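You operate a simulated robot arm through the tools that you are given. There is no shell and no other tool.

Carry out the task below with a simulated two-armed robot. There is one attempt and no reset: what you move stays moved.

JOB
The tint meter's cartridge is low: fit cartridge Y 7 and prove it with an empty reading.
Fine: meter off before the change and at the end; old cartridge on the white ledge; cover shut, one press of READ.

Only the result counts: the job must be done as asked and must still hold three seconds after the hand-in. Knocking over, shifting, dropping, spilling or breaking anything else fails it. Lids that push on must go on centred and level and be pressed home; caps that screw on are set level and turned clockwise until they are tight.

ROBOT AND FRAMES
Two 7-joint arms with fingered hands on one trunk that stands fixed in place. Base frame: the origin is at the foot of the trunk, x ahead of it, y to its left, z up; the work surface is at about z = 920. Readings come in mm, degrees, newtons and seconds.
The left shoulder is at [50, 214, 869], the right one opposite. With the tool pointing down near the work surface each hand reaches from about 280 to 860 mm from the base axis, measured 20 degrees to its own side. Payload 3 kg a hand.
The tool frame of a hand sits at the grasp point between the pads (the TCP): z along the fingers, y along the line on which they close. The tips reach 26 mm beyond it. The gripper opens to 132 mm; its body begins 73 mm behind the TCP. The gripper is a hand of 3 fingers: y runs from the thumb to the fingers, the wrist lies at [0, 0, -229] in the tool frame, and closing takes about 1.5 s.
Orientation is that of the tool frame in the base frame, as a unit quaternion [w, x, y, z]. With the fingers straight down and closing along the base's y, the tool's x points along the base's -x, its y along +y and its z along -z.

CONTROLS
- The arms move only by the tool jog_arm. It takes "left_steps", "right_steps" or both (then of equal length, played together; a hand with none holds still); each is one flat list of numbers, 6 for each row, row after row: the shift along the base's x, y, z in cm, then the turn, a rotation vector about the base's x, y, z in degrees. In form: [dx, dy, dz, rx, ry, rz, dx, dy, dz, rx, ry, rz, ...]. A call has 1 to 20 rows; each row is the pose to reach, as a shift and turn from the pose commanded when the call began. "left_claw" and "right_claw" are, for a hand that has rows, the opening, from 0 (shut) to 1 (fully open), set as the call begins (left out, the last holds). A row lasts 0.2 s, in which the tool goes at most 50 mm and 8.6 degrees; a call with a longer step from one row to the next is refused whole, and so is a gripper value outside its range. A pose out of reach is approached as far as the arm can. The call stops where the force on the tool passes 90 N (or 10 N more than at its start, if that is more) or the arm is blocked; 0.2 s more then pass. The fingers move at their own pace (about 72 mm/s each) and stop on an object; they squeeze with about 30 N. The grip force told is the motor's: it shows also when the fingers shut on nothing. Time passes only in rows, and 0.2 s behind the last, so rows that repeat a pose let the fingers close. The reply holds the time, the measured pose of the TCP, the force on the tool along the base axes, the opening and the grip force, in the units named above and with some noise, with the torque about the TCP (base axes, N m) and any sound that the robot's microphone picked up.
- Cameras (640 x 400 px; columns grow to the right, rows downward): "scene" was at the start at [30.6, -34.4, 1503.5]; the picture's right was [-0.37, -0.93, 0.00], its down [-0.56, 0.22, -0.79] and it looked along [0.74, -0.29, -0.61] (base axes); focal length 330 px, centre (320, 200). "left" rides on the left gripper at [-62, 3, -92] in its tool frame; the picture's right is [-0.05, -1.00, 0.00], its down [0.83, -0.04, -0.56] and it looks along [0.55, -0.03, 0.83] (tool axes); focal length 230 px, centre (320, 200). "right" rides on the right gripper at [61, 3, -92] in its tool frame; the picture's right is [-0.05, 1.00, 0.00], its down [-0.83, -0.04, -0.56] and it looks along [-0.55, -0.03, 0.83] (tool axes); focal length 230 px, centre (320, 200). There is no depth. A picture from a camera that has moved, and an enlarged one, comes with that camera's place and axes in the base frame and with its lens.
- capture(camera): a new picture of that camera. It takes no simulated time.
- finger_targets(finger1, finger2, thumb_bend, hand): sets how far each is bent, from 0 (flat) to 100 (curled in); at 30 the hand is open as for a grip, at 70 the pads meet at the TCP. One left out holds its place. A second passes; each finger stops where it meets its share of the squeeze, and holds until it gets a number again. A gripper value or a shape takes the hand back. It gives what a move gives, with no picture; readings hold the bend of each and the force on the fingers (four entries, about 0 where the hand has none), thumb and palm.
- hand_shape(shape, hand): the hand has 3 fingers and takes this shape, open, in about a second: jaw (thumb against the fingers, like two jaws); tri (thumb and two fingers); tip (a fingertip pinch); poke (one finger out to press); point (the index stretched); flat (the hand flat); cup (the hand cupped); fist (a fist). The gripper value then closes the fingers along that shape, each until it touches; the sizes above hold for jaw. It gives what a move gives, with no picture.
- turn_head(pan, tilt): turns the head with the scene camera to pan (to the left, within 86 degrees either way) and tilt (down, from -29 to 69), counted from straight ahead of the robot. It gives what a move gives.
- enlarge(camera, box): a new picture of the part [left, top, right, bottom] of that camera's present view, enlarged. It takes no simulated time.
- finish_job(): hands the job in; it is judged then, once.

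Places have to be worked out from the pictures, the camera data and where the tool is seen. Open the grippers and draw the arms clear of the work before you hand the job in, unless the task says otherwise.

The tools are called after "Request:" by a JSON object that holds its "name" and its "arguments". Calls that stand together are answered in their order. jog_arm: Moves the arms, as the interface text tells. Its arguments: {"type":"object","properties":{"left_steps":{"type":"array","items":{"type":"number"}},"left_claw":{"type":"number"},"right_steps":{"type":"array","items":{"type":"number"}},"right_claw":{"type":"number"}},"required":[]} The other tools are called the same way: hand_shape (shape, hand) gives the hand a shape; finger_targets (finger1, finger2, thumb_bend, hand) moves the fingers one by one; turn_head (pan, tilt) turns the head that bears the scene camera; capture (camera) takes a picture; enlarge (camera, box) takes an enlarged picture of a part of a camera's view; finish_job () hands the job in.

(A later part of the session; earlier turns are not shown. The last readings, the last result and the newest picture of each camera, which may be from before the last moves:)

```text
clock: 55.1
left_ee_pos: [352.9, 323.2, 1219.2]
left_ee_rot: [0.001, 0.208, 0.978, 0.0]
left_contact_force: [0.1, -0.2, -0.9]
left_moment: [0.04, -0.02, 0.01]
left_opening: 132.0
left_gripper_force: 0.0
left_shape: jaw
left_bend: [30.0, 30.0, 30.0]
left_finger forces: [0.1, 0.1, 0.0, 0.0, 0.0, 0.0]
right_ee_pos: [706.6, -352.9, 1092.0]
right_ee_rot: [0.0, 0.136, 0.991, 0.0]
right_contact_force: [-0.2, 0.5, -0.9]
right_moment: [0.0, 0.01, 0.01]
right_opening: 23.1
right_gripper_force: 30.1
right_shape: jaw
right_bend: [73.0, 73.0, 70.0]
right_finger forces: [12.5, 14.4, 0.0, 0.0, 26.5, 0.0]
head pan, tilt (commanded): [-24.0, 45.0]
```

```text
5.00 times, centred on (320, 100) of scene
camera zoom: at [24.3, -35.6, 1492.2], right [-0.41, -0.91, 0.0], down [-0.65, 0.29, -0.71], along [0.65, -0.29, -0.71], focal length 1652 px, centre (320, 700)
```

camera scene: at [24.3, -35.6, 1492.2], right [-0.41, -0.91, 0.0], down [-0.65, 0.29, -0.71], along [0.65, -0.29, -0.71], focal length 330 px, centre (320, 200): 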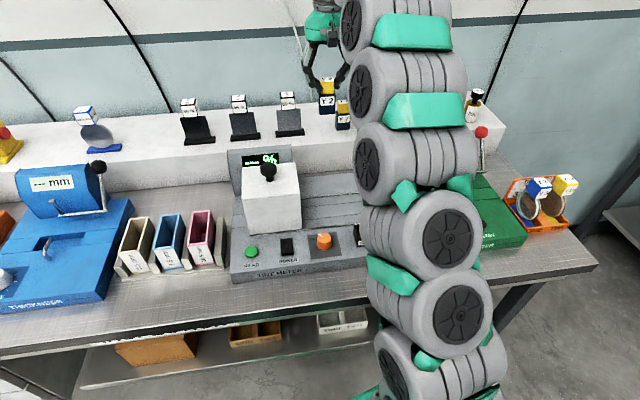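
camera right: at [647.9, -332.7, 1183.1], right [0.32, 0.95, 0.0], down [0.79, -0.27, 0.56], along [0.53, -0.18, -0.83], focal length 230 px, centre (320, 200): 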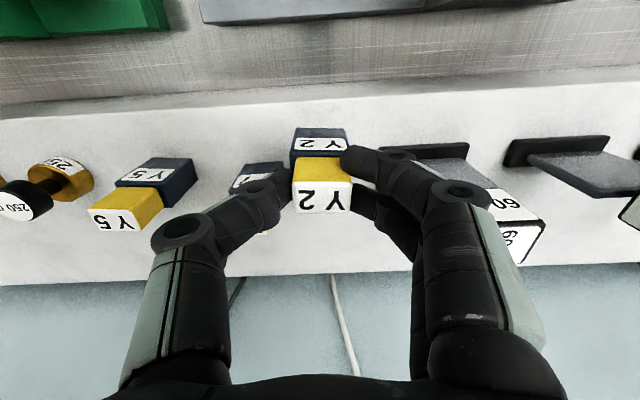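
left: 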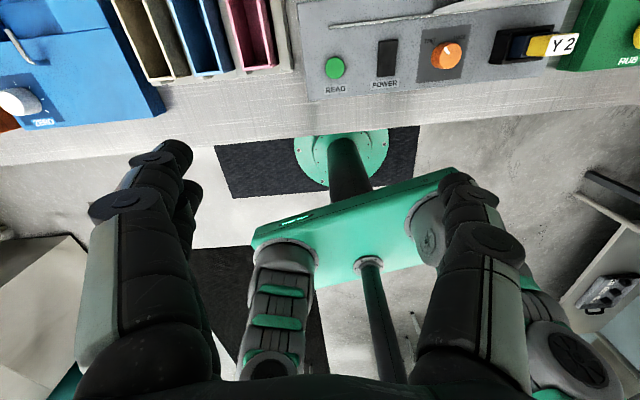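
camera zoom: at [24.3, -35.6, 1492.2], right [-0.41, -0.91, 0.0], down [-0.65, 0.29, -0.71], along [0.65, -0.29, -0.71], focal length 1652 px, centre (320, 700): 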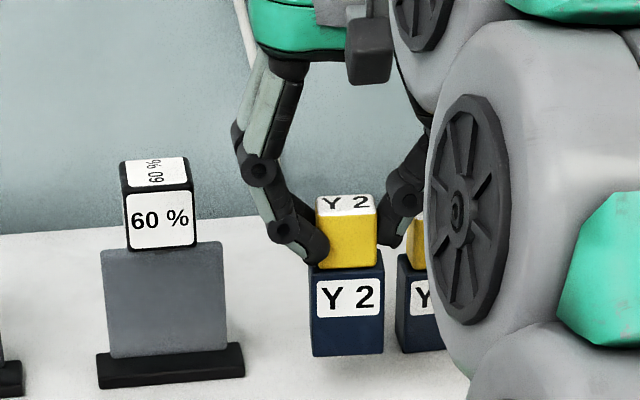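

Over the spot. I zoom in to check clearance between the thumb and Y 7, and the finger side against the 60 % block.

Request:
{"name": "enlarge", "arguments": {"camera": "right", "box": [200, 80, 440, 230]}}

Request:
{"name": "enlarge", "arguments": {"camera": "right", "box": [380, 120, 560, 270]}}

```text
2.67 times, centred on (320, 155) of right
camera zoom: at [647.9, -332.7, 1183.1], right [0.32, 0.95, 0.0], down [0.79, -0.27, 0.56], along [0.53, -0.18, -0.83], focal length 614 px, centre (320, 320)
```

zoom: 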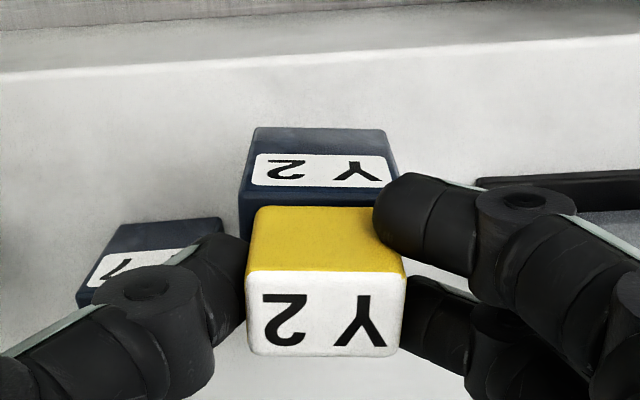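

```text
2.67 times, centred on (470, 195) of right
camera zoom: at [647.9, -332.7, 1183.1], right [0.32, 0.95, 0.0], down [0.79, -0.27, 0.56], along [0.53, -0.18, -0.83], focal length 614 px, centre (-80, 213)
```

zoom: 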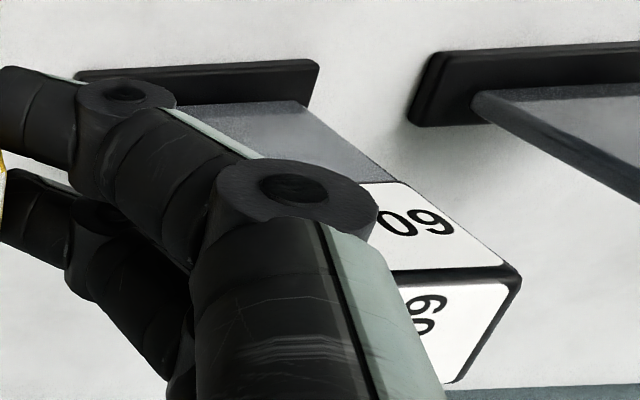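

Clearances look fine: Y 7's front face is ~50 mm from the ledge edge while the thumb stays within ~33 mm, and the fingers stay right of the 60 % stand. I lower to about TCP z 1066 first.

Request:
{"name": "jog_arm", "arguments": {"right_steps": [0, 0, -1, 0, 0, 0, 0, 0, -1.9, 0, 0, 0, 0, 0, -2.6, 0, 0, 0, 0, 0, -2.6, 0, 0, 0]}}

Request:
{"name": "enlarge", "arguments": {"camera": "scene", "box": [260, 60, 380, 140]}}

```text
clock: 56.1
left_ee_pos: [353.1, 322.6, 1219.5]
left_ee_rot: [0.001, 0.209, 0.978, 0.0]
left_contact_force: [-0.1, -0.9, 0.1]
left_moment: [0.02, -0.03, -0.01]
left_opening: 131.8
left_gripper_force: 0.1
left_shape: jaw
left_bend: [30.0, 30.0, 30.0]
left_finger forces: [0.0, 0.0, 0.0, 0.0, 0.0, 0.0]
right_ee_pos: [705.6, -350.3, 1064.1]
right_ee_rot: [0.0, 0.136, 0.991, 0.0]
right_contact_force: [-0.2, -0.2, 3.3]
right_moment: [0.08, -0.03, 0.01]
right_opening: 23.3
right_gripper_force: 29.8
right_shape: jaw
right_bend: [73.0, 73.0, 70.0]
right_finger forces: [12.7, 15.0, 0.1, 0.1, 27.6, 0.0]
head pan, tilt (commanded): [-24.0, 45.0]
```

```text
5.00 times, centred on (320, 100) of scene
camera zoom: at [24.2, -35.6, 1492.2], right [-0.41, -0.91, 0.0], down [-0.65, 0.29, -0.71], along [0.65, -0.29, -0.71], focal length 1652 px, centre (320, 700)
```

zoom: 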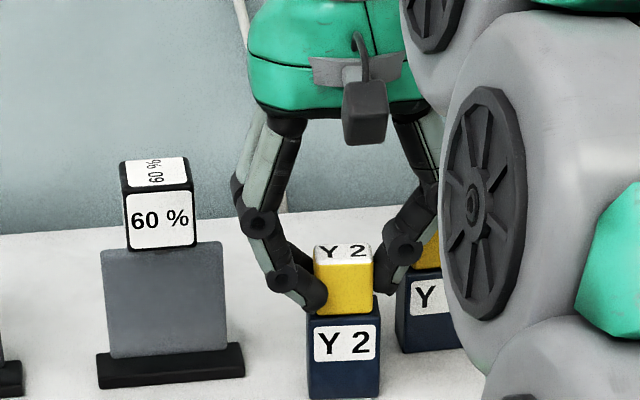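

A light touch of 3.3 N at TCP z 1064. I lower 1 mm more to confirm the ledge contact.

Request:
{"name": "jog_arm", "arguments": {"right_steps": [0, 0, -0.1, 0, 0, 0, 0, 0, -0.15, 0, 0, 0]}}

Request:
{"name": "enlarge", "arguments": {"camera": "right", "box": [200, 80, 440, 230]}}

```text
clock: 56.7
left_ee_pos: [352.8, 323.3, 1218.8]
left_ee_rot: [0.0, 0.208, 0.978, 0.0]
left_contact_force: [0.1, -0.4, 0.2]
left_moment: [-0.01, -0.02, -0.01]
left_opening: 132.1
left_gripper_force: 0.2
left_shape: jaw
left_bend: [30.0, 30.0, 30.0]
left_finger forces: [0.0, 0.0, 0.1, 0.0, 0.1, 0.1]
right_ee_pos: [705.7, -351.5, 1062.5]
right_ee_rot: [0.001, 0.136, 0.991, -0.001]
right_contact_force: [-3.2, -2.4, 19.1]
right_moment: [0.06, -0.01, 0.04]
right_opening: 23.7
right_gripper_force: 30.1
right_shape: jaw
right_bend: [74.0, 73.0, 71.0]
right_finger forces: [14.7, 16.8, 0.1, 0.0, 32.8, 0.1]
head pan, tilt (commanded): [-24.0, 45.0]
```

```text
2.67 times, centred on (320, 155) of right
camera zoom: at [647.7, -331.3, 1155.3], right [0.32, 0.95, 0.0], down [0.79, -0.27, 0.56], along [0.53, -0.18, -0.83], focal length 614 px, centre (320, 320)
```

zoom: 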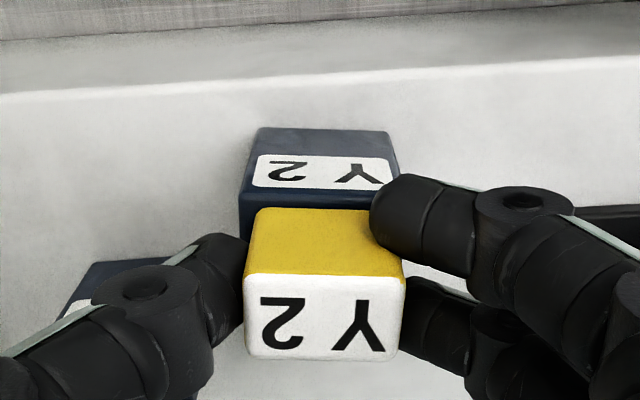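

Y 2 stands on the ledge (19 N preload). I ease up 1 mm, then open the fingers by about 9 mm a side.

Request:
{"name": "jog_arm", "arguments": {"right_steps": [0, 0, 0.12, 0, 0, 0]}}

Request:
{"name": "jog_arm", "arguments": {"right_steps": [0, 0, 0, 0, 0, 0, 0, 0, 0, 0, 0, 0, 0, 0, 0, 0, 0, 0, 0, 0, 0, 0, 0, 0], "right_claw": 0.33}}

Request:
{"name": "capture", "arguments": {"camera": "right"}}

Request:
{"name": "enlarge", "arguments": {"camera": "scene", "box": [260, 60, 380, 140]}}

```text
clock: 57.1
left_ee_pos: [354.3, 322.9, 1219.0]
left_ee_rot: [0.0, 0.209, 0.978, 0.0]
left_contact_force: [0.0, 0.2, 0.2]
left_moment: [-0.01, -0.04, -0.02]
left_opening: 131.9
left_gripper_force: 0.0
left_shape: jaw
left_bend: [30.0, 30.0, 30.0]
left_finger forces: [0.0, 0.1, 0.1, 0.1, 0.0, 0.0]
right_ee_pos: [706.9, -351.5, 1063.4]
right_ee_rot: [0.0, 0.135, 0.991, 0.0]
right_contact_force: [-2.4, -2.0, 8.5]
right_moment: [0.01, 0.01, 0.02]
right_opening: 23.6
right_gripper_force: 29.5
right_shape: jaw
right_bend: [74.0, 73.0, 71.0]
right_finger forces: [13.3, 16.8, 0.1, 0.0, 31.0, 0.0]
head pan, tilt (commanded): [-24.0, 45.0]
```

```text
clock: 58.1
left_ee_pos: [353.3, 323.5, 1218.9]
left_ee_rot: [-0.001, 0.208, 0.978, 0.0]
left_contact_force: [0.0, -0.9, 0.2]
left_moment: [0.0, -0.01, -0.01]
left_opening: 131.9
left_gripper_force: 0.1
left_shape: jaw
left_bend: [30.0, 30.0, 30.0]
left_finger forces: [0.0, 0.1, 0.0, 0.0, 0.0, 0.2]
right_ee_pos: [706.8, -351.2, 1064.5]
right_ee_rot: [0.0, 0.135, 0.991, 0.0]
right_contact_force: [0.2, -1.1, -0.1]
right_moment: [0.02, 0.0, -0.01]
right_opening: 43.1
right_gripper_force: 0.0
right_shape: jaw
right_bend: [74.0, 74.0, 70.0]
right_finger forces: [0.0, 0.1, 0.1, 0.0, 0.0, 0.0]
head pan, tilt (commanded): [-24.0, 45.0]
```

```text
taken
camera right: at [648.3, -331.3, 1156.0], right [0.32, 0.95, 0.0], down [0.79, -0.26, 0.56], along [0.53, -0.18, -0.83], focal length 230 px, centre (320, 200)
```

right: 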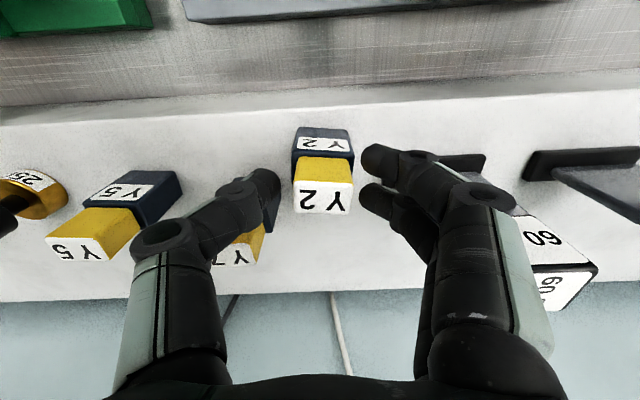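

```text
5.00 times, centred on (320, 100) of scene
camera zoom: at [24.3, -35.6, 1492.2], right [-0.41, -0.91, 0.0], down [-0.65, 0.29, -0.71], along [0.65, -0.29, -0.71], focal length 1652 px, centre (320, 700)
```

zoom: 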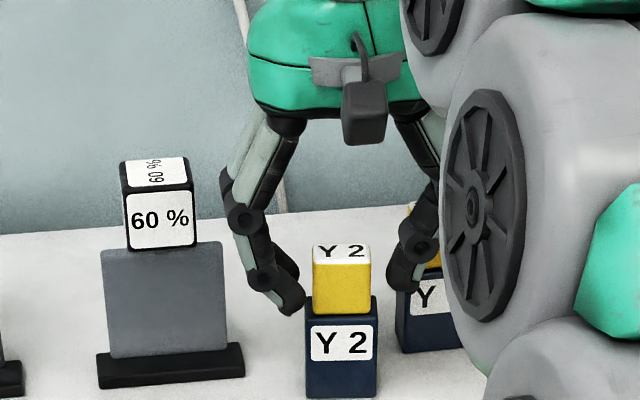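

Y 2 stands upright and free on the ledge. I rise straight, then back off a little for a view of Y 7.

Request:
{"name": "jog_arm", "arguments": {"right_steps": [0, 0, 1, 0, 0, 0, 0, 0, 2, 0, 0, 0, 0, 0, 3.2, 0, 0, 0, -1, 0.2, 5, 0, 0, 0, -4, 0.5, 7.5, 0, 0, 0, -7.5, 0.2, 9, 0, 0, 0, -10, -2, 9, 0, 0, 0, -11, -5, 9, 0, 0, 0, -11, -7, 9, 0, 0, 0]}}

Request:
{"name": "capture", "arguments": {"camera": "right"}}

Request:
{"name": "capture", "arguments": {"camera": "scene"}}

```text
clock: 60.1
left_ee_pos: [353.0, 322.6, 1218.4]
left_ee_rot: [0.001, 0.208, 0.978, 0.001]
left_contact_force: [-0.1, 0.4, 0.2]
left_moment: [-0.01, 0.0, 0.02]
left_opening: 131.9
left_gripper_force: 0.0
left_shape: jaw
left_bend: [30.0, 30.0, 30.0]
left_finger forces: [0.0, 0.0, 0.0, 0.0, 0.1, 0.0]
right_ee_pos: [596.3, -418.4, 1154.0]
right_ee_rot: [0.0, 0.136, 0.991, 0.0]
right_contact_force: [-0.4, 0.5, -0.2]
right_moment: [0.0, 0.0, 0.03]
right_opening: 43.3
right_gripper_force: 0.1
right_shape: jaw
right_bend: [74.0, 74.0, 70.0]
right_finger forces: [0.0, 0.0, 0.1, 0.0, 0.1, 0.0]
head pan, tilt (commanded): [-24.0, 45.0]
```

```text
taken
camera right: at [537.1, -399.8, 1246.9], right [0.32, 0.95, 0.0], down [0.79, -0.26, 0.56], along [0.53, -0.18, -0.83], focal length 230 px, centre (320, 200)
```

right: 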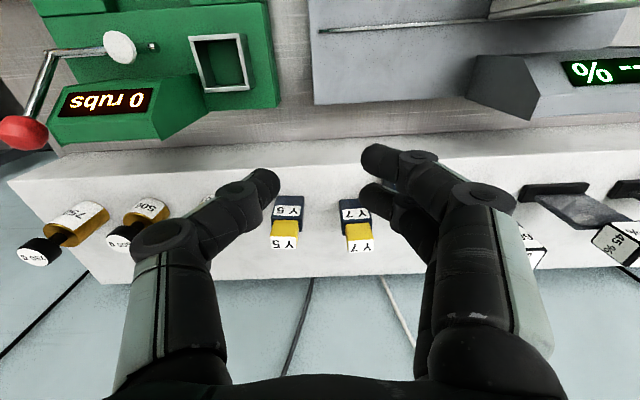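

```text
taken
camera scene: at [24.3, -35.6, 1492.2], right [-0.41, -0.91, 0.0], down [-0.65, 0.29, -0.71], along [0.65, -0.29, -0.71], focal length 330 px, centre (320, 200)
```

scene: 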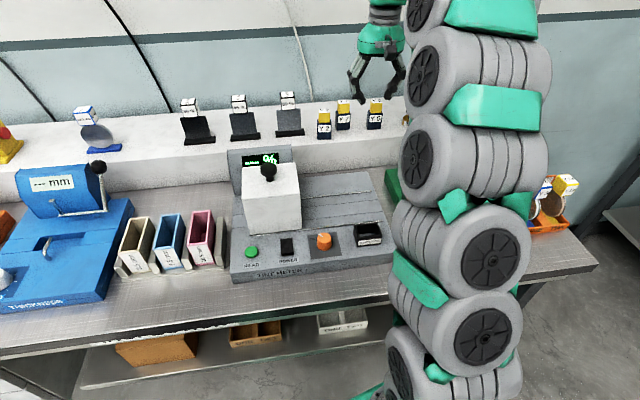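

Y 2, Y 7 and Y 5 now stand on the ledge and the slot is empty; the display still says "--- %". I zoom on Y 7 to fix its location.

Request:
{"name": "enlarge", "arguments": {"camera": "right", "box": [250, 150, 410, 270]}}

Request:
{"name": "enlarge", "arguments": {"camera": "scene", "box": [290, 80, 410, 150]}}

Request:
{"name": "enlarge", "arguments": {"camera": "scene", "box": [330, 200, 410, 260]}}

```text
3.33 times, centred on (330, 210) of right
camera zoom: at [537.1, -399.8, 1246.9], right [0.32, 0.95, 0.0], down [0.79, -0.26, 0.56], along [0.53, -0.18, -0.83], focal length 767 px, centre (287, 167)
```

zoom: 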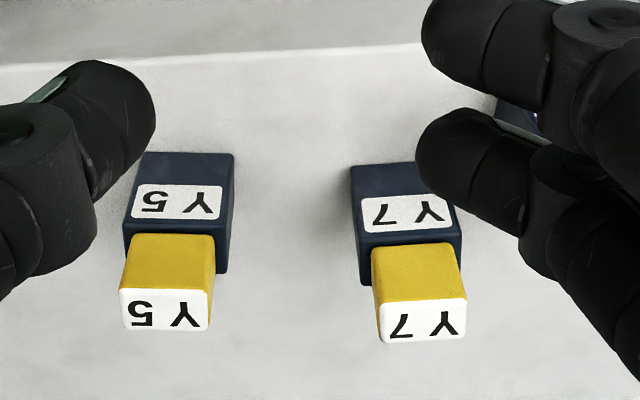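

```text
5.33 times, centred on (350, 115) of scene
camera zoom: at [24.3, -35.6, 1492.2], right [-0.41, -0.91, 0.0], down [-0.65, 0.29, -0.71], along [0.65, -0.29, -0.71], focal length 1762 px, centre (160, 653)
```

zoom: 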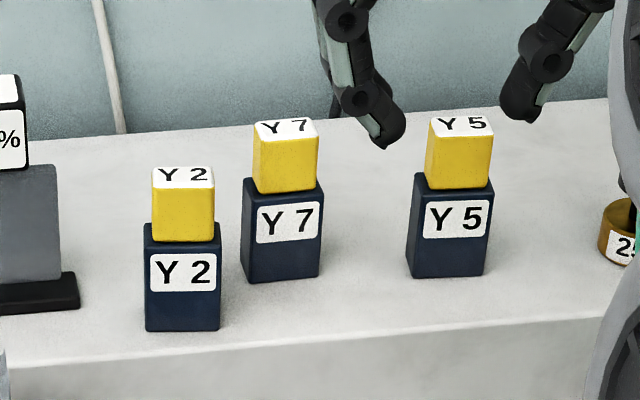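

```text
6.67 times, centred on (370, 230) of scene
camera zoom: at [24.3, -35.6, 1492.2], right [-0.41, -0.91, 0.0], down [-0.65, 0.29, -0.71], along [0.65, -0.29, -0.71], focal length 2203 px, centre (-13, 0)
```

zoom: 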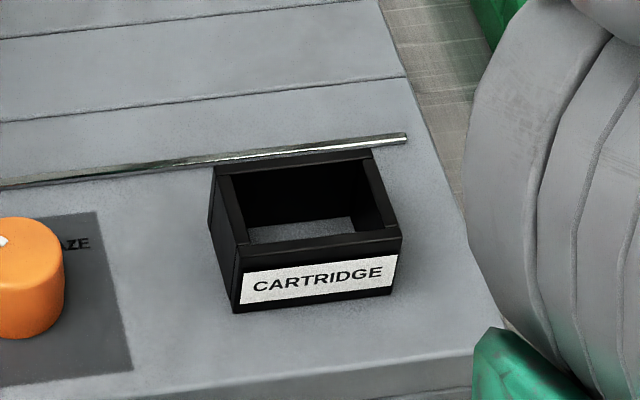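

Y 7's head centre is at about (728.5,-416), top z ≈ 1060, turned ~4° from the bench line; with a vertical tool it's ~10 mm out of reach. I tilt the hand 12° forward and yaw +3.9°, opening to ~53 mm, and go above Y 7.

Request:
{"name": "jog_arm", "arguments": {"right_steps": [2.2, 0.05, 0, -0.472, -1.944, 0.648, 4.4, 0.1, 0, -0.944, -3.888, 1.295, 6.6, 0.15, -1, -1.416, -5.832, 1.943, 8.8, 0.2, -2.2, -1.888, -7.775, 2.591, 11, 0.25, -3.6, -2.36, -9.719, 3.238, 13.0, 0.3, -4.9, -2.832, -11.663, 3.886, 13.0, 0.3, -4.9, -2.832, -11.663, 3.886], "right_claw": 0.4}}

Request:
{"name": "capture", "arguments": {"camera": "right"}}

Request:
{"name": "enlarge", "arguments": {"camera": "scene", "box": [290, 80, 410, 150]}}

```text
clock: 61.7
left_ee_pos: [353.3, 323.1, 1218.6]
left_ee_rot: [0.0, 0.208, 0.978, 0.0]
left_contact_force: [-0.7, -0.3, 0.5]
left_moment: [0.01, 0.02, 0.0]
left_opening: 132.0
left_gripper_force: 0.1
left_shape: jaw
left_bend: [30.0, 30.0, 30.0]
left_finger forces: [0.0, 0.0, 0.0, 0.0, 0.0, 0.1]
right_ee_pos: [728.0, -418.9, 1104.2]
right_ee_rot: [0.104, 0.102, 0.989, -0.011]
right_contact_force: [0.2, 0.8, -1.5]
right_moment: [0.03, 0.01, 0.01]
right_opening: 52.0
right_gripper_force: 0.0
right_shape: jaw
right_bend: [73.0, 73.0, 70.0]
right_finger forces: [0.0, 0.1, 0.0, 0.0, 0.1, 0.0]
head pan, tilt (commanded): [-24.0, 45.0]
```

```text
taken
camera right: at [650.0, -399.1, 1180.9], right [0.25, 0.97, 0.01], down [0.67, -0.18, 0.72], along [0.69, -0.17, -0.7], focal length 230 px, centre (320, 200)
```

right: 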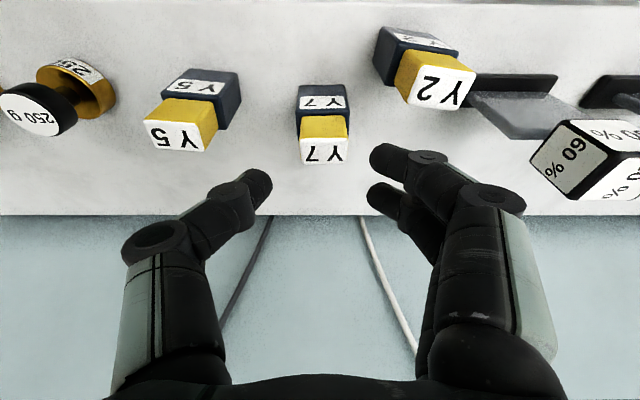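

```text
5.33 times, centred on (350, 115) of scene
camera zoom: at [24.3, -35.6, 1492.2], right [-0.41, -0.91, 0.0], down [-0.65, 0.29, -0.71], along [0.65, -0.29, -0.71], focal length 1762 px, centre (160, 653)
```

zoom: 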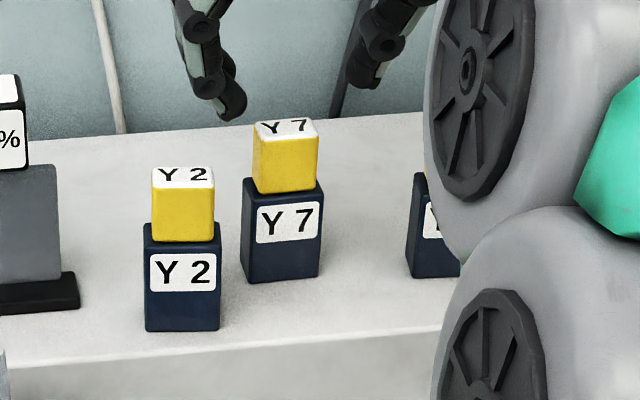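

The grip straddles Y 7; it's about 2 mm toward me of ideal. I zoom to check the yaw match and clearance to Y 2 and Y 5.

Request:
{"name": "enlarge", "arguments": {"camera": "right", "box": [240, 70, 440, 220]}}

```text
2.67 times, centred on (340, 145) of right
camera zoom: at [650.0, -399.1, 1180.9], right [0.25, 0.97, 0.01], down [0.67, -0.18, 0.72], along [0.69, -0.17, -0.7], focal length 614 px, centre (267, 347)
```

zoom: 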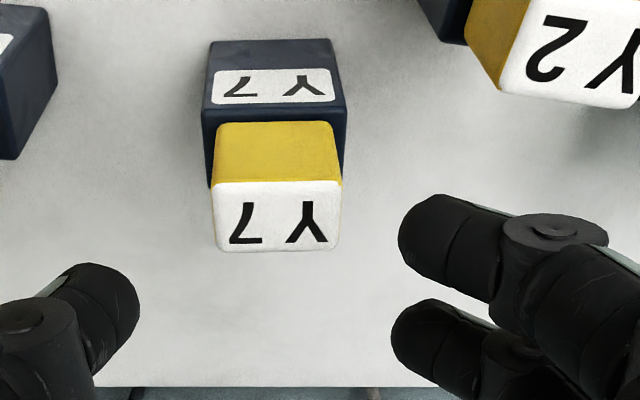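

Yaw matches within about 1°. I descend around the head with the small correction to TCP z ≈ 1065.5.

Request:
{"name": "jog_arm", "arguments": {"right_steps": [-0.2, 0.17, -1.2, 0, 0, 0, -0.2, 0.17, -2.4, 0, 0, 0, -0.2, 0.17, -3.3, 0, 0, 0, -0.2, 0.17, -3.87, 0, 0, 0, -0.2, 0.17, -3.87, 0, 0, 0]}}

Request:
{"name": "enlarge", "arguments": {"camera": "right", "box": [200, 70, 440, 240]}}

Request:
{"name": "enlarge", "arguments": {"camera": "scene", "box": [290, 80, 410, 150]}}

```text
clock: 62.9
left_ee_pos: [354.0, 323.6, 1219.1]
left_ee_rot: [-0.001, 0.208, 0.978, -0.001]
left_contact_force: [-0.7, -0.4, -0.6]
left_moment: [-0.02, 0.02, 0.0]
left_opening: 131.7
left_gripper_force: 0.0
left_shape: jaw
left_bend: [30.0, 30.0, 30.0]
left_finger forces: [0.0, 0.0, 0.1, 0.0, 0.1, 0.0]
right_ee_pos: [725.3, -416.5, 1064.3]
right_ee_rot: [0.103, 0.101, 0.989, -0.011]
right_contact_force: [0.5, 0.2, -0.6]
right_moment: [-0.01, 0.0, 0.02]
right_opening: 52.1
right_gripper_force: 0.1
right_shape: jaw
right_bend: [73.0, 73.0, 70.0]
right_finger forces: [0.1, 0.0, 0.0, 0.1, 0.0, 0.0]
head pan, tilt (commanded): [-24.0, 45.0]
```

```text
2.35 times, centred on (320, 155) of right
camera zoom: at [647.1, -397.6, 1142.3], right [0.25, 0.97, 0.01], down [0.67, -0.18, 0.72], along [0.69, -0.17, -0.7], focal length 541 px, centre (320, 306)
```

zoom: 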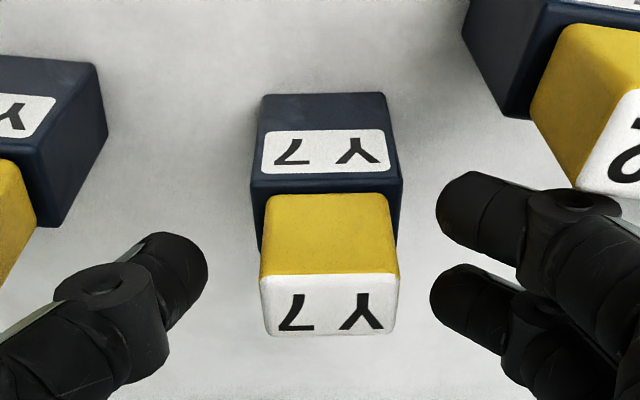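

```text
5.33 times, centred on (350, 115) of scene
camera zoom: at [24.3, -35.6, 1492.2], right [-0.41, -0.91, 0.0], down [-0.65, 0.29, -0.71], along [0.65, -0.29, -0.71], focal length 1762 px, centre (160, 653)
```

zoom: 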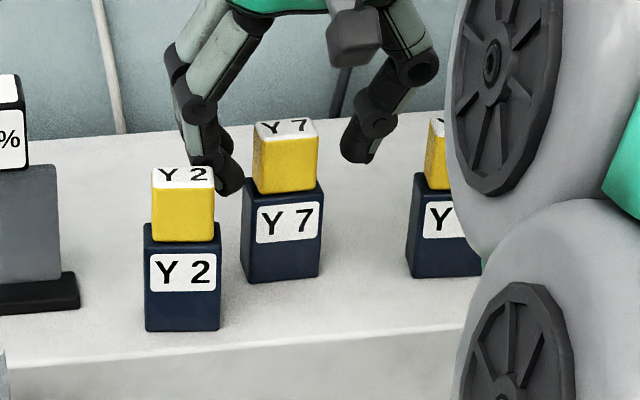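

Thumb and fingers flank Y 7's head evenly with clearance from Y 2 and Y 5. I close the grip.

Request:
{"name": "jog_arm", "arguments": {"right_steps": [0, 0, 0, 0, 0, 0, 0, 0, 0, 0, 0, 0, 0, 0, 0, 0, 0, 0, 0, 0, 0, 0, 0, 0, 0, 0, 0, 0, 0, 0, 0, 0, 0, 0, 0, 0], "right_claw": 0.1}}

Request:
{"name": "enlarge", "arguments": {"camera": "right", "box": [200, 70, 440, 240]}}

Request:
{"name": "enlarge", "arguments": {"camera": "scene", "box": [290, 80, 410, 150]}}

```text
clock: 64.3
left_ee_pos: [353.5, 322.2, 1217.7]
left_ee_rot: [0.0, 0.208, 0.978, 0.0]
left_contact_force: [0.2, -0.6, 0.5]
left_moment: [-0.02, -0.01, 0.01]
left_opening: 131.8
left_gripper_force: 0.0
left_shape: jaw
left_bend: [30.0, 30.0, 30.0]
left_finger forces: [0.0, 0.1, 0.0, 0.1, 0.1, 0.0]
right_ee_pos: [724.9, -416.4, 1064.2]
right_ee_rot: [0.105, 0.101, 0.989, -0.01]
right_contact_force: [-0.4, 0.6, -1.0]
right_moment: [-0.02, 0.02, 0.0]
right_opening: 23.0
right_gripper_force: 29.6
right_shape: jaw
right_bend: [73.0, 73.0, 70.0]
right_finger forces: [14.9, 15.1, 0.0, 0.1, 26.9, 0.0]
head pan, tilt (commanded): [-24.0, 45.0]
```

```text
2.35 times, centred on (320, 155) of right
camera zoom: at [647.2, -397.6, 1142.5], right [0.25, 0.97, 0.01], down [0.67, -0.18, 0.72], along [0.69, -0.17, -0.7], focal length 541 px, centre (320, 306)
```

zoom: 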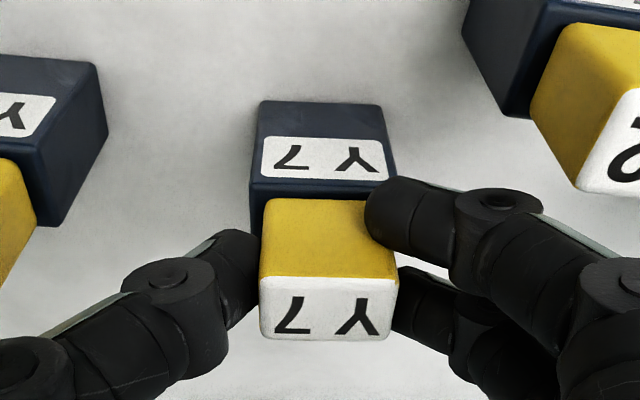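

```text
5.33 times, centred on (350, 115) of scene
camera zoom: at [24.3, -35.6, 1492.2], right [-0.41, -0.91, 0.0], down [-0.65, 0.29, -0.71], along [0.65, -0.29, -0.71], focal length 1762 px, centre (160, 653)
```

zoom: 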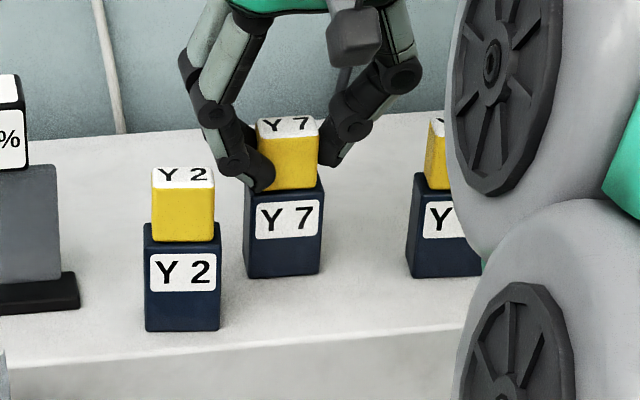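

Y 7 is gripped (15+15 against 27 N) and has turned to sit parallel to the bench line. I lift it straight up 45 mm first and check.

Request:
{"name": "jog_arm", "arguments": {"right_steps": [0, 0, 0.8, 0, 0, 0, 0, 0, 1.8, 0, 0, 0, 0, 0, 3.2, 0, 0, 0, 0, 0, 4.5, 0, 0, 0, 0, 0, 4.5, 0, 0, 0]}}

Request:
{"name": "enlarge", "arguments": {"camera": "right", "box": [200, 70, 440, 240]}}

Request:
{"name": "enlarge", "arguments": {"camera": "scene", "box": [290, 60, 410, 150]}}

```text
clock: 65.5
left_ee_pos: [352.7, 322.3, 1218.8]
left_ee_rot: [-0.001, 0.208, 0.978, 0.0]
left_contact_force: [0.2, -0.3, 0.3]
left_moment: [-0.02, 0.0, 0.03]
left_opening: 131.9
left_gripper_force: 0.0
left_shape: jaw
left_bend: [30.0, 30.0, 30.0]
left_finger forces: [0.0, 0.1, 0.0, 0.1, 0.1, 0.0]
right_ee_pos: [724.4, -414.7, 1109.3]
right_ee_rot: [0.104, 0.101, 0.989, -0.01]
right_contact_force: [0.0, 0.2, -0.5]
right_moment: [-0.01, 0.01, -0.03]
right_opening: 22.7
right_gripper_force: 29.5
right_shape: jaw
right_bend: [73.0, 73.0, 70.0]
right_finger forces: [15.9, 15.3, 0.0, 0.1, 27.1, 0.0]
head pan, tilt (commanded): [-24.0, 45.0]
```

```text
2.35 times, centred on (320, 155) of right
camera zoom: at [645.8, -396.9, 1187.0], right [0.25, 0.97, 0.01], down [0.67, -0.18, 0.72], along [0.69, -0.17, -0.7], focal length 541 px, centre (320, 306)
```

zoom: 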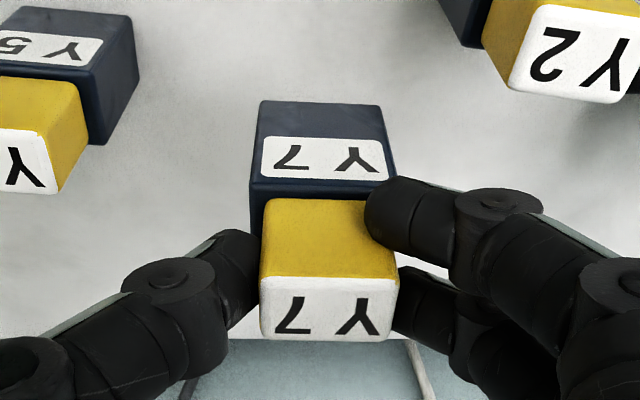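

```text
4.44 times, centred on (350, 105) of scene
camera zoom: at [24.3, -35.6, 1492.2], right [-0.41, -0.91, 0.0], down [-0.65, 0.29, -0.71], along [0.65, -0.29, -0.71], focal length 1468 px, centre (187, 622)
```

zoom: 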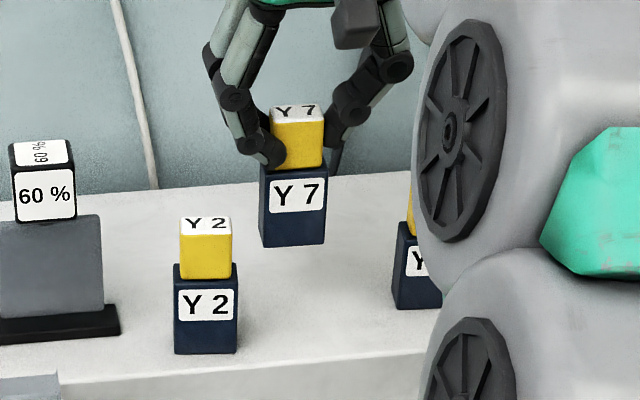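

Y 7 hangs upright and the neighbours are undisturbed. I carry it back over the empty slot, keeping the tilt, to about (391,-311.5,1109).

Request:
{"name": "jog_arm", "arguments": {"right_steps": [-2.5, 0.6, 1, 0, 0, 0, -6, 1.5, 2, 0, 0, 0, -10, 2.6, 3, 0, 0, 0, -14.5, 4.1, 3.5, 0, 0, 0, -19, 5.5, 3.5, 0, 0, 0, -23.5, 6.9, 3.5, 0, 0, 0, -28, 8.4, 3, 0, 0, 0, -31.5, 9.6, 2, 0, 0, 0, -33.4, 10.3, 0, 0, 0, 0, -33.4, 10.3, 0, 0, 0, 0]}}

Request:
{"name": "capture", "arguments": {"camera": "right"}}

Request:
{"name": "enlarge", "arguments": {"camera": "scene", "box": [310, 110, 440, 250]}}

```text
clock: 67.7
left_ee_pos: [352.8, 322.8, 1218.8]
left_ee_rot: [0.0, 0.208, 0.978, 0.001]
left_contact_force: [-0.8, -0.3, 0.1]
left_moment: [0.0, -0.02, 0.0]
left_opening: 131.9
left_gripper_force: 0.1
left_shape: jaw
left_bend: [30.0, 30.0, 30.0]
left_finger forces: [0.1, 0.1, 0.0, 0.0, 0.0, 0.0]
right_ee_pos: [392.1, -311.6, 1112.0]
right_ee_rot: [0.104, 0.101, 0.989, -0.01]
right_contact_force: [0.0, 0.0, -0.4]
right_moment: [0.01, 0.0, -0.01]
right_opening: 22.7
right_gripper_force: 29.6
right_shape: jaw
right_bend: [73.0, 73.0, 70.0]
right_finger forces: [15.9, 15.5, 0.0, 0.1, 27.1, 0.0]
head pan, tilt (commanded): [-24.0, 45.0]
```

```text
taken
camera right: at [314.8, -293.0, 1190.0], right [0.25, 0.97, 0.01], down [0.67, -0.18, 0.72], along [0.69, -0.17, -0.7], focal length 230 px, centre (320, 200)
```

right: 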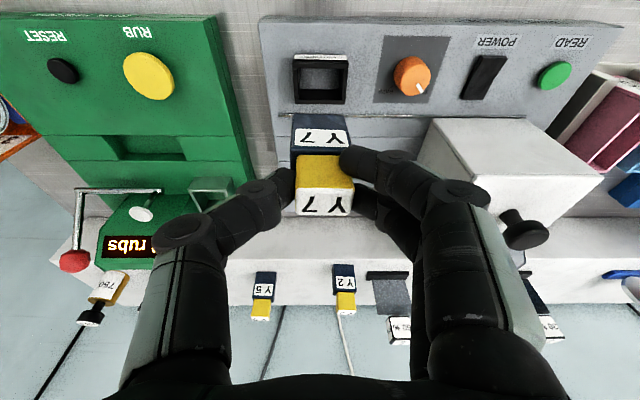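

```text
2.86 times, centred on (375, 180) of scene
camera zoom: at [24.3, -35.6, 1492.2], right [-0.41, -0.91, 0.0], down [-0.65, 0.29, -0.71], along [0.65, -0.29, -0.71], focal length 944 px, centre (163, 257)
```

zoom: 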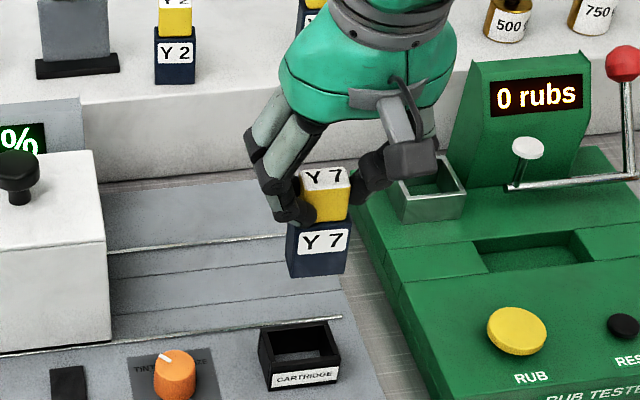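

Y 7 hangs behind-above the slot in the view. I zoom in on slot and cartridge to compute the remaining offset.

Request:
{"name": "enlarge", "arguments": {"camera": "right", "box": [260, 40, 380, 130]}}

Request:
{"name": "enlarge", "arguments": {"camera": "right", "box": [260, 100, 380, 220]}}

Request:
{"name": "enlarge", "arguments": {"camera": "scene", "box": [330, 150, 420, 260]}}

```text
4.44 times, centred on (320, 85) of right
camera zoom: at [314.8, -293.0, 1190.0], right [0.25, 0.97, 0.01], down [0.67, -0.18, 0.72], along [0.69, -0.17, -0.7], focal length 1022 px, centre (320, 711)
```

zoom: 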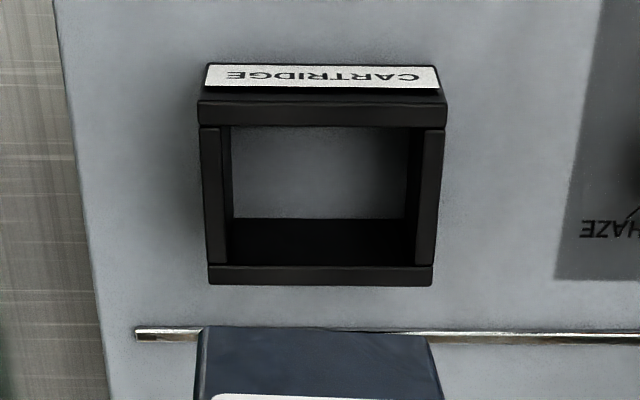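

```text
3.33 times, centred on (320, 160) of right
camera zoom: at [314.8, -293.0, 1190.0], right [0.25, 0.97, 0.01], down [0.67, -0.18, 0.72], along [0.69, -0.17, -0.7], focal length 767 px, centre (320, 333)
```

zoom: 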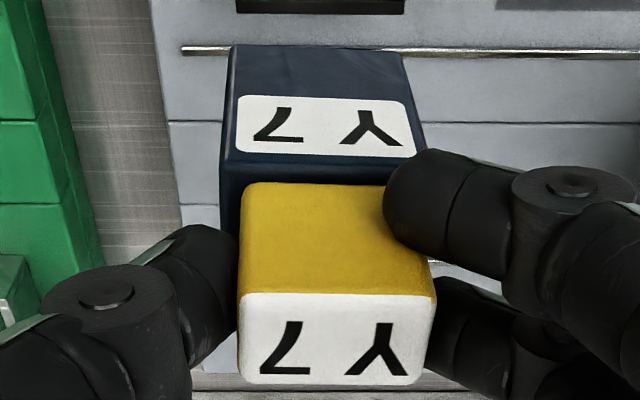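

```text
3.64 times, centred on (375, 205) of scene
camera zoom: at [24.3, -35.6, 1492.2], right [-0.41, -0.91, 0.0], down [-0.65, 0.29, -0.71], along [0.65, -0.29, -0.71], focal length 1201 px, centre (120, 182)
```

zoom: 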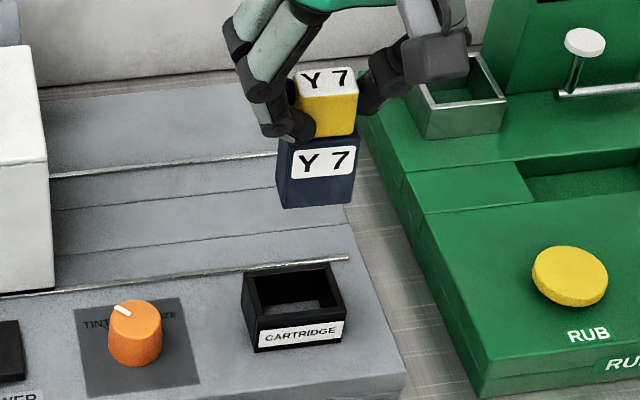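

The slot's inside is about 43 × 28 mm centred near (395,-311); the cartridge looks rotated about 2° and tilted slightly. I zoom the scene view tightly to judge the cartridge's uprightness.

Request:
{"name": "enlarge", "arguments": {"camera": "scene", "box": [336, 165, 392, 240]}}

Request:
{"name": "enlarge", "arguments": {"camera": "scene", "box": [250, 90, 310, 130]}}

```text
5.33 times, centred on (364, 202) of scene
camera zoom: at [24.3, -35.6, 1492.2], right [-0.41, -0.91, 0.0], down [-0.65, 0.29, -0.71], along [0.65, -0.29, -0.71], focal length 1762 px, centre (85, 187)
```

zoom: 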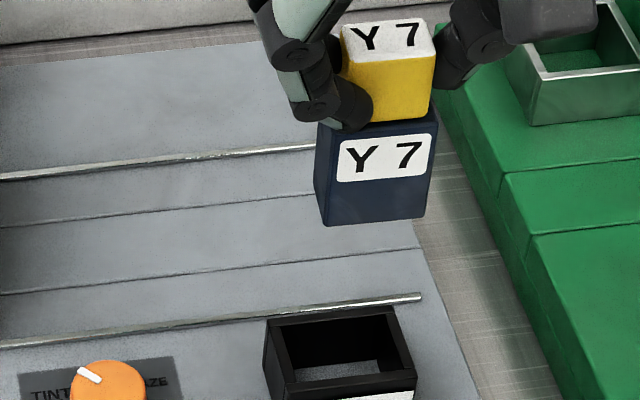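

```text
10.00 times, centred on (280, 110) of scene
camera zoom: at [24.3, -35.6, 1492.2], right [-0.41, -0.91, 0.0], down [-0.65, 0.29, -0.71], along [0.65, -0.29, -0.71], focal length 3304 px, centre (720, 1100)
```

zoom: 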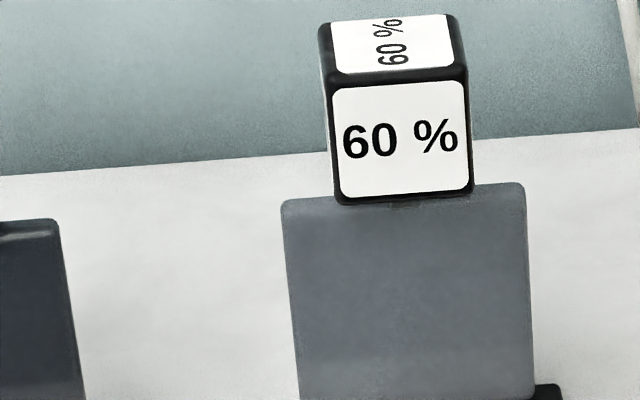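

Compared with vertical lines, the cartridge's foot leans about 2° to the right and about 2° forward. I correct the hand by small rotations (yaw +1.8°, tilt −1.8°, roll +2.2°) and shift 2 mm, then re-check.

Request:
{"name": "jog_arm", "arguments": {"right_steps": [-0.1, 0, 0, 1.3, 0.57, 0.9, -0.22, 0, 0, 2.61, 1.14, 1.8, -0.22, 0, 0, 2.61, 1.14, 1.8]}}

Request:
{"name": "enlarge", "arguments": {"camera": "right", "box": [260, 40, 380, 130]}}

Request:
{"name": "enlarge", "arguments": {"camera": "right", "box": [260, 100, 380, 220]}}

Request:
{"name": "enlarge", "arguments": {"camera": "scene", "box": [336, 165, 392, 240]}}

```text
clock: 68.5
left_ee_pos: [352.9, 323.5, 1219.3]
left_ee_rot: [0.001, 0.208, 0.978, 0.0]
left_contact_force: [-0.1, 0.6, -0.4]
left_moment: [0.01, 0.03, -0.02]
left_opening: 131.9
left_gripper_force: 0.1
left_shape: jaw
left_bend: [30.0, 30.0, 30.0]
left_finger forces: [0.1, 0.0, 0.0, 0.1, 0.1, 0.0]
right_ee_pos: [389.6, -312.6, 1111.6]
right_ee_rot: [0.091, 0.087, 0.992, 0.012]
right_contact_force: [-0.6, -0.7, -1.2]
right_moment: [0.02, -0.03, 0.03]
right_opening: 22.9
right_gripper_force: 30.3
right_shape: jaw
right_bend: [73.0, 73.0, 70.0]
right_finger forces: [15.9, 15.6, 0.0, 0.1, 27.1, 0.0]
head pan, tilt (commanded): [-24.0, 45.0]
```

```text
4.44 times, centred on (320, 85) of right
camera zoom: at [313.3, -299.4, 1190.9], right [0.22, 0.97, 0.05], down [0.69, -0.19, 0.69], along [0.68, -0.12, -0.72], focal length 1022 px, centre (320, 711)
```

zoom: 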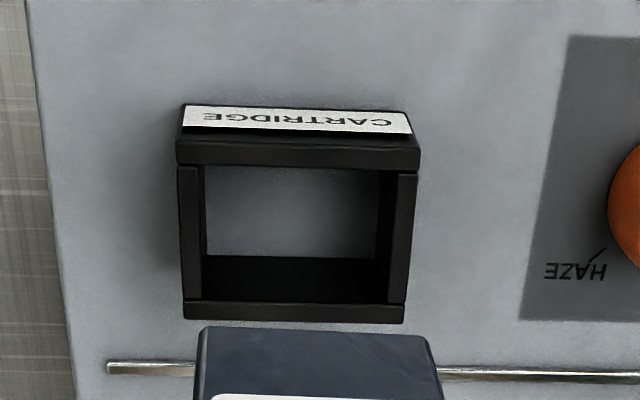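

```text
3.33 times, centred on (320, 160) of right
camera zoom: at [313.3, -299.4, 1190.9], right [0.22, 0.97, 0.05], down [0.69, -0.19, 0.69], along [0.68, -0.12, -0.72], focal length 767 px, centre (320, 333)
```

zoom: 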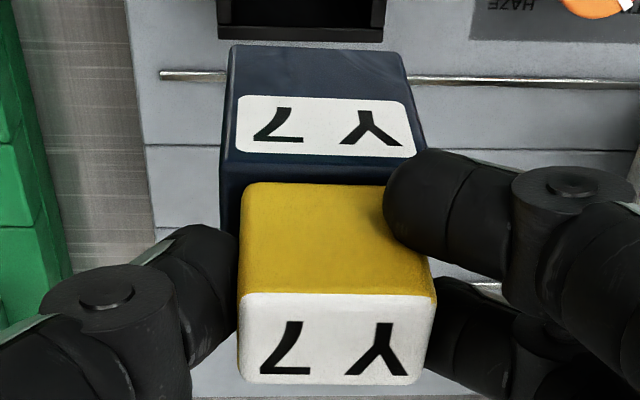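

```text
5.33 times, centred on (364, 202) of scene
camera zoom: at [24.3, -35.6, 1492.2], right [-0.41, -0.91, 0.0], down [-0.65, 0.29, -0.71], along [0.65, -0.29, -0.71], focal length 1762 px, centre (85, 187)
```

zoom: 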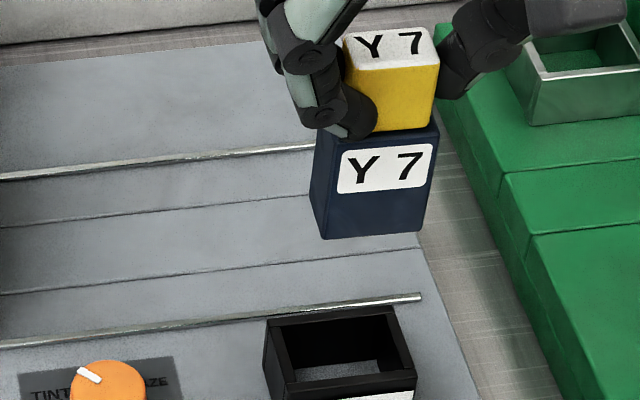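

Now upright and aligned: head at (394,-311) over a slot centred at (395.3,-311). I descend to just above the rim (TCP z ≈ 1040) with a 0.5 mm shift and look again.

Request:
{"name": "jog_arm", "arguments": {"right_steps": [0.05, 0, -2.5, 0, 0, 0, 0.05, 0, -5, 0, 0, 0, 0.05, 0, -7, 0, 0, 0, 0.05, 0, -7, 0, 0, 0]}}

Request:
{"name": "enlarge", "arguments": {"camera": "right", "box": [250, 80, 390, 220]}}

Request:
{"name": "enlarge", "arguments": {"camera": "scene", "box": [336, 185, 392, 255]}}

```text
clock: 69.5
left_ee_pos: [353.2, 322.7, 1218.4]
left_ee_rot: [0.001, 0.208, 0.978, 0.001]
left_contact_force: [-1.2, 1.0, 0.5]
left_moment: [0.03, 0.05, -0.01]
left_opening: 131.7
left_gripper_force: 0.1
left_shape: jaw
left_bend: [30.0, 30.0, 30.0]
left_finger forces: [0.0, 0.0, 0.0, 0.1, 0.0, 0.1]
right_ee_pos: [388.2, -311.1, 1040.5]
right_ee_rot: [0.092, 0.088, 0.992, 0.012]
right_contact_force: [0.5, 0.2, 0.1]
right_moment: [0.01, 0.0, -0.01]
right_opening: 22.7
right_gripper_force: 30.5
right_shape: jaw
right_bend: [73.0, 73.0, 71.0]
right_finger forces: [15.6, 15.6, 0.0, 0.1, 27.1, 0.0]
head pan, tilt (commanded): [-24.0, 45.0]
```

```text
2.86 times, centred on (320, 150) of right
camera zoom: at [312.2, -297.9, 1119.4], right [0.22, 0.97, 0.05], down [0.69, -0.19, 0.69], along [0.69, -0.12, -0.72], focal length 657 px, centre (320, 343)
```

zoom: 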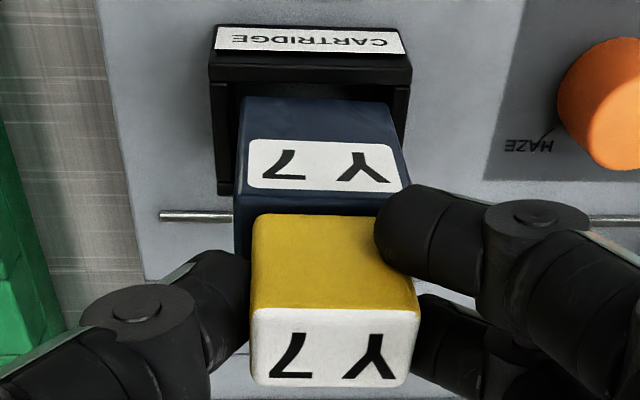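

```text
5.71 times, centred on (364, 220) of scene
camera zoom: at [24.3, -35.6, 1492.2], right [-0.41, -0.91, 0.0], down [-0.65, 0.29, -0.71], along [0.65, -0.29, -0.71], focal length 1888 px, centre (69, 86)
```

zoom: 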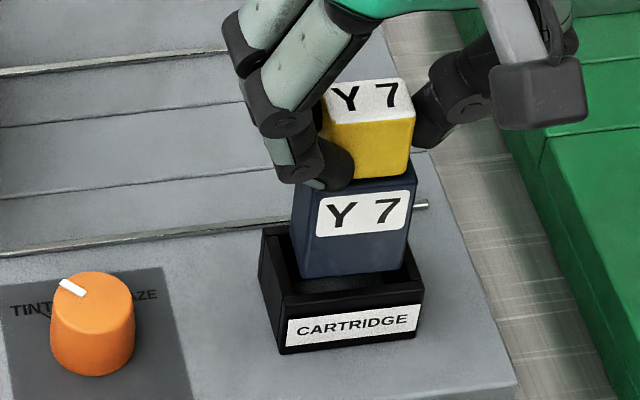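

From this closer look the foot is about 2.5 mm too near the front wall. I shift +2.3 mm in x and −1.2 mm in y and check once more.

Request:
{"name": "jog_arm", "arguments": {"right_steps": [0.23, -0.12, 0, 0, 0, 0, 0.23, -0.12, 0, 0, 0, 0]}}

Request:
{"name": "enlarge", "arguments": {"camera": "right", "box": [280, 80, 370, 150]}}

Request:
{"name": "enlarge", "arguments": {"camera": "scene", "box": [346, 205, 386, 245]}}

```text
clock: 70.1
left_ee_pos: [353.1, 321.3, 1218.8]
left_ee_rot: [0.0, 0.208, 0.978, 0.0]
left_contact_force: [0.2, 0.1, -1.4]
left_moment: [-0.02, -0.01, -0.01]
left_opening: 132.0
left_gripper_force: 0.0
left_shape: jaw
left_bend: [30.0, 30.0, 30.0]
left_finger forces: [0.0, 0.0, 0.0, 0.1, 0.1, 0.0]
right_ee_pos: [390.9, -312.5, 1040.0]
right_ee_rot: [0.092, 0.088, 0.992, 0.013]
right_contact_force: [0.0, -1.0, -0.9]
right_moment: [-0.03, 0.03, -0.03]
right_opening: 22.8
right_gripper_force: 30.4
right_shape: jaw
right_bend: [73.0, 73.0, 71.0]
right_finger forces: [15.5, 15.6, 0.0, 0.1, 27.1, 0.1]
head pan, tilt (commanded): [-24.0, 45.0]
```

```text
5.71 times, centred on (325, 115) of right
camera zoom: at [314.5, -299.6, 1119.5], right [0.22, 0.97, 0.05], down [0.69, -0.19, 0.69], along [0.68, -0.12, -0.72], focal length 1315 px, centre (291, 686)
```

zoom: 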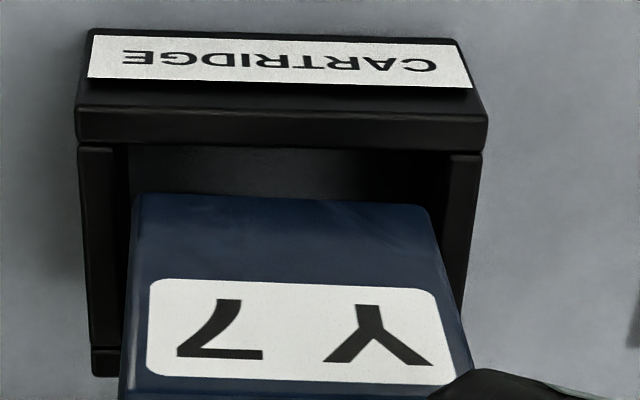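

```text
10.00 times, centred on (366, 225) of scene
camera zoom: at [24.3, -35.6, 1492.2], right [-0.41, -0.91, 0.0], down [-0.65, 0.29, -0.71], along [0.65, -0.29, -0.71], focal length 3304 px, centre (-140, -50)
```

zoom: 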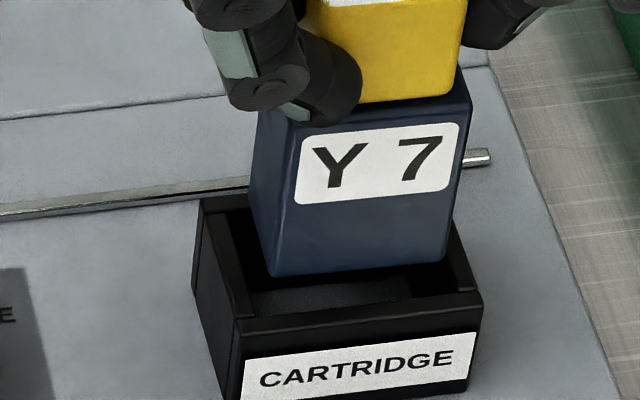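

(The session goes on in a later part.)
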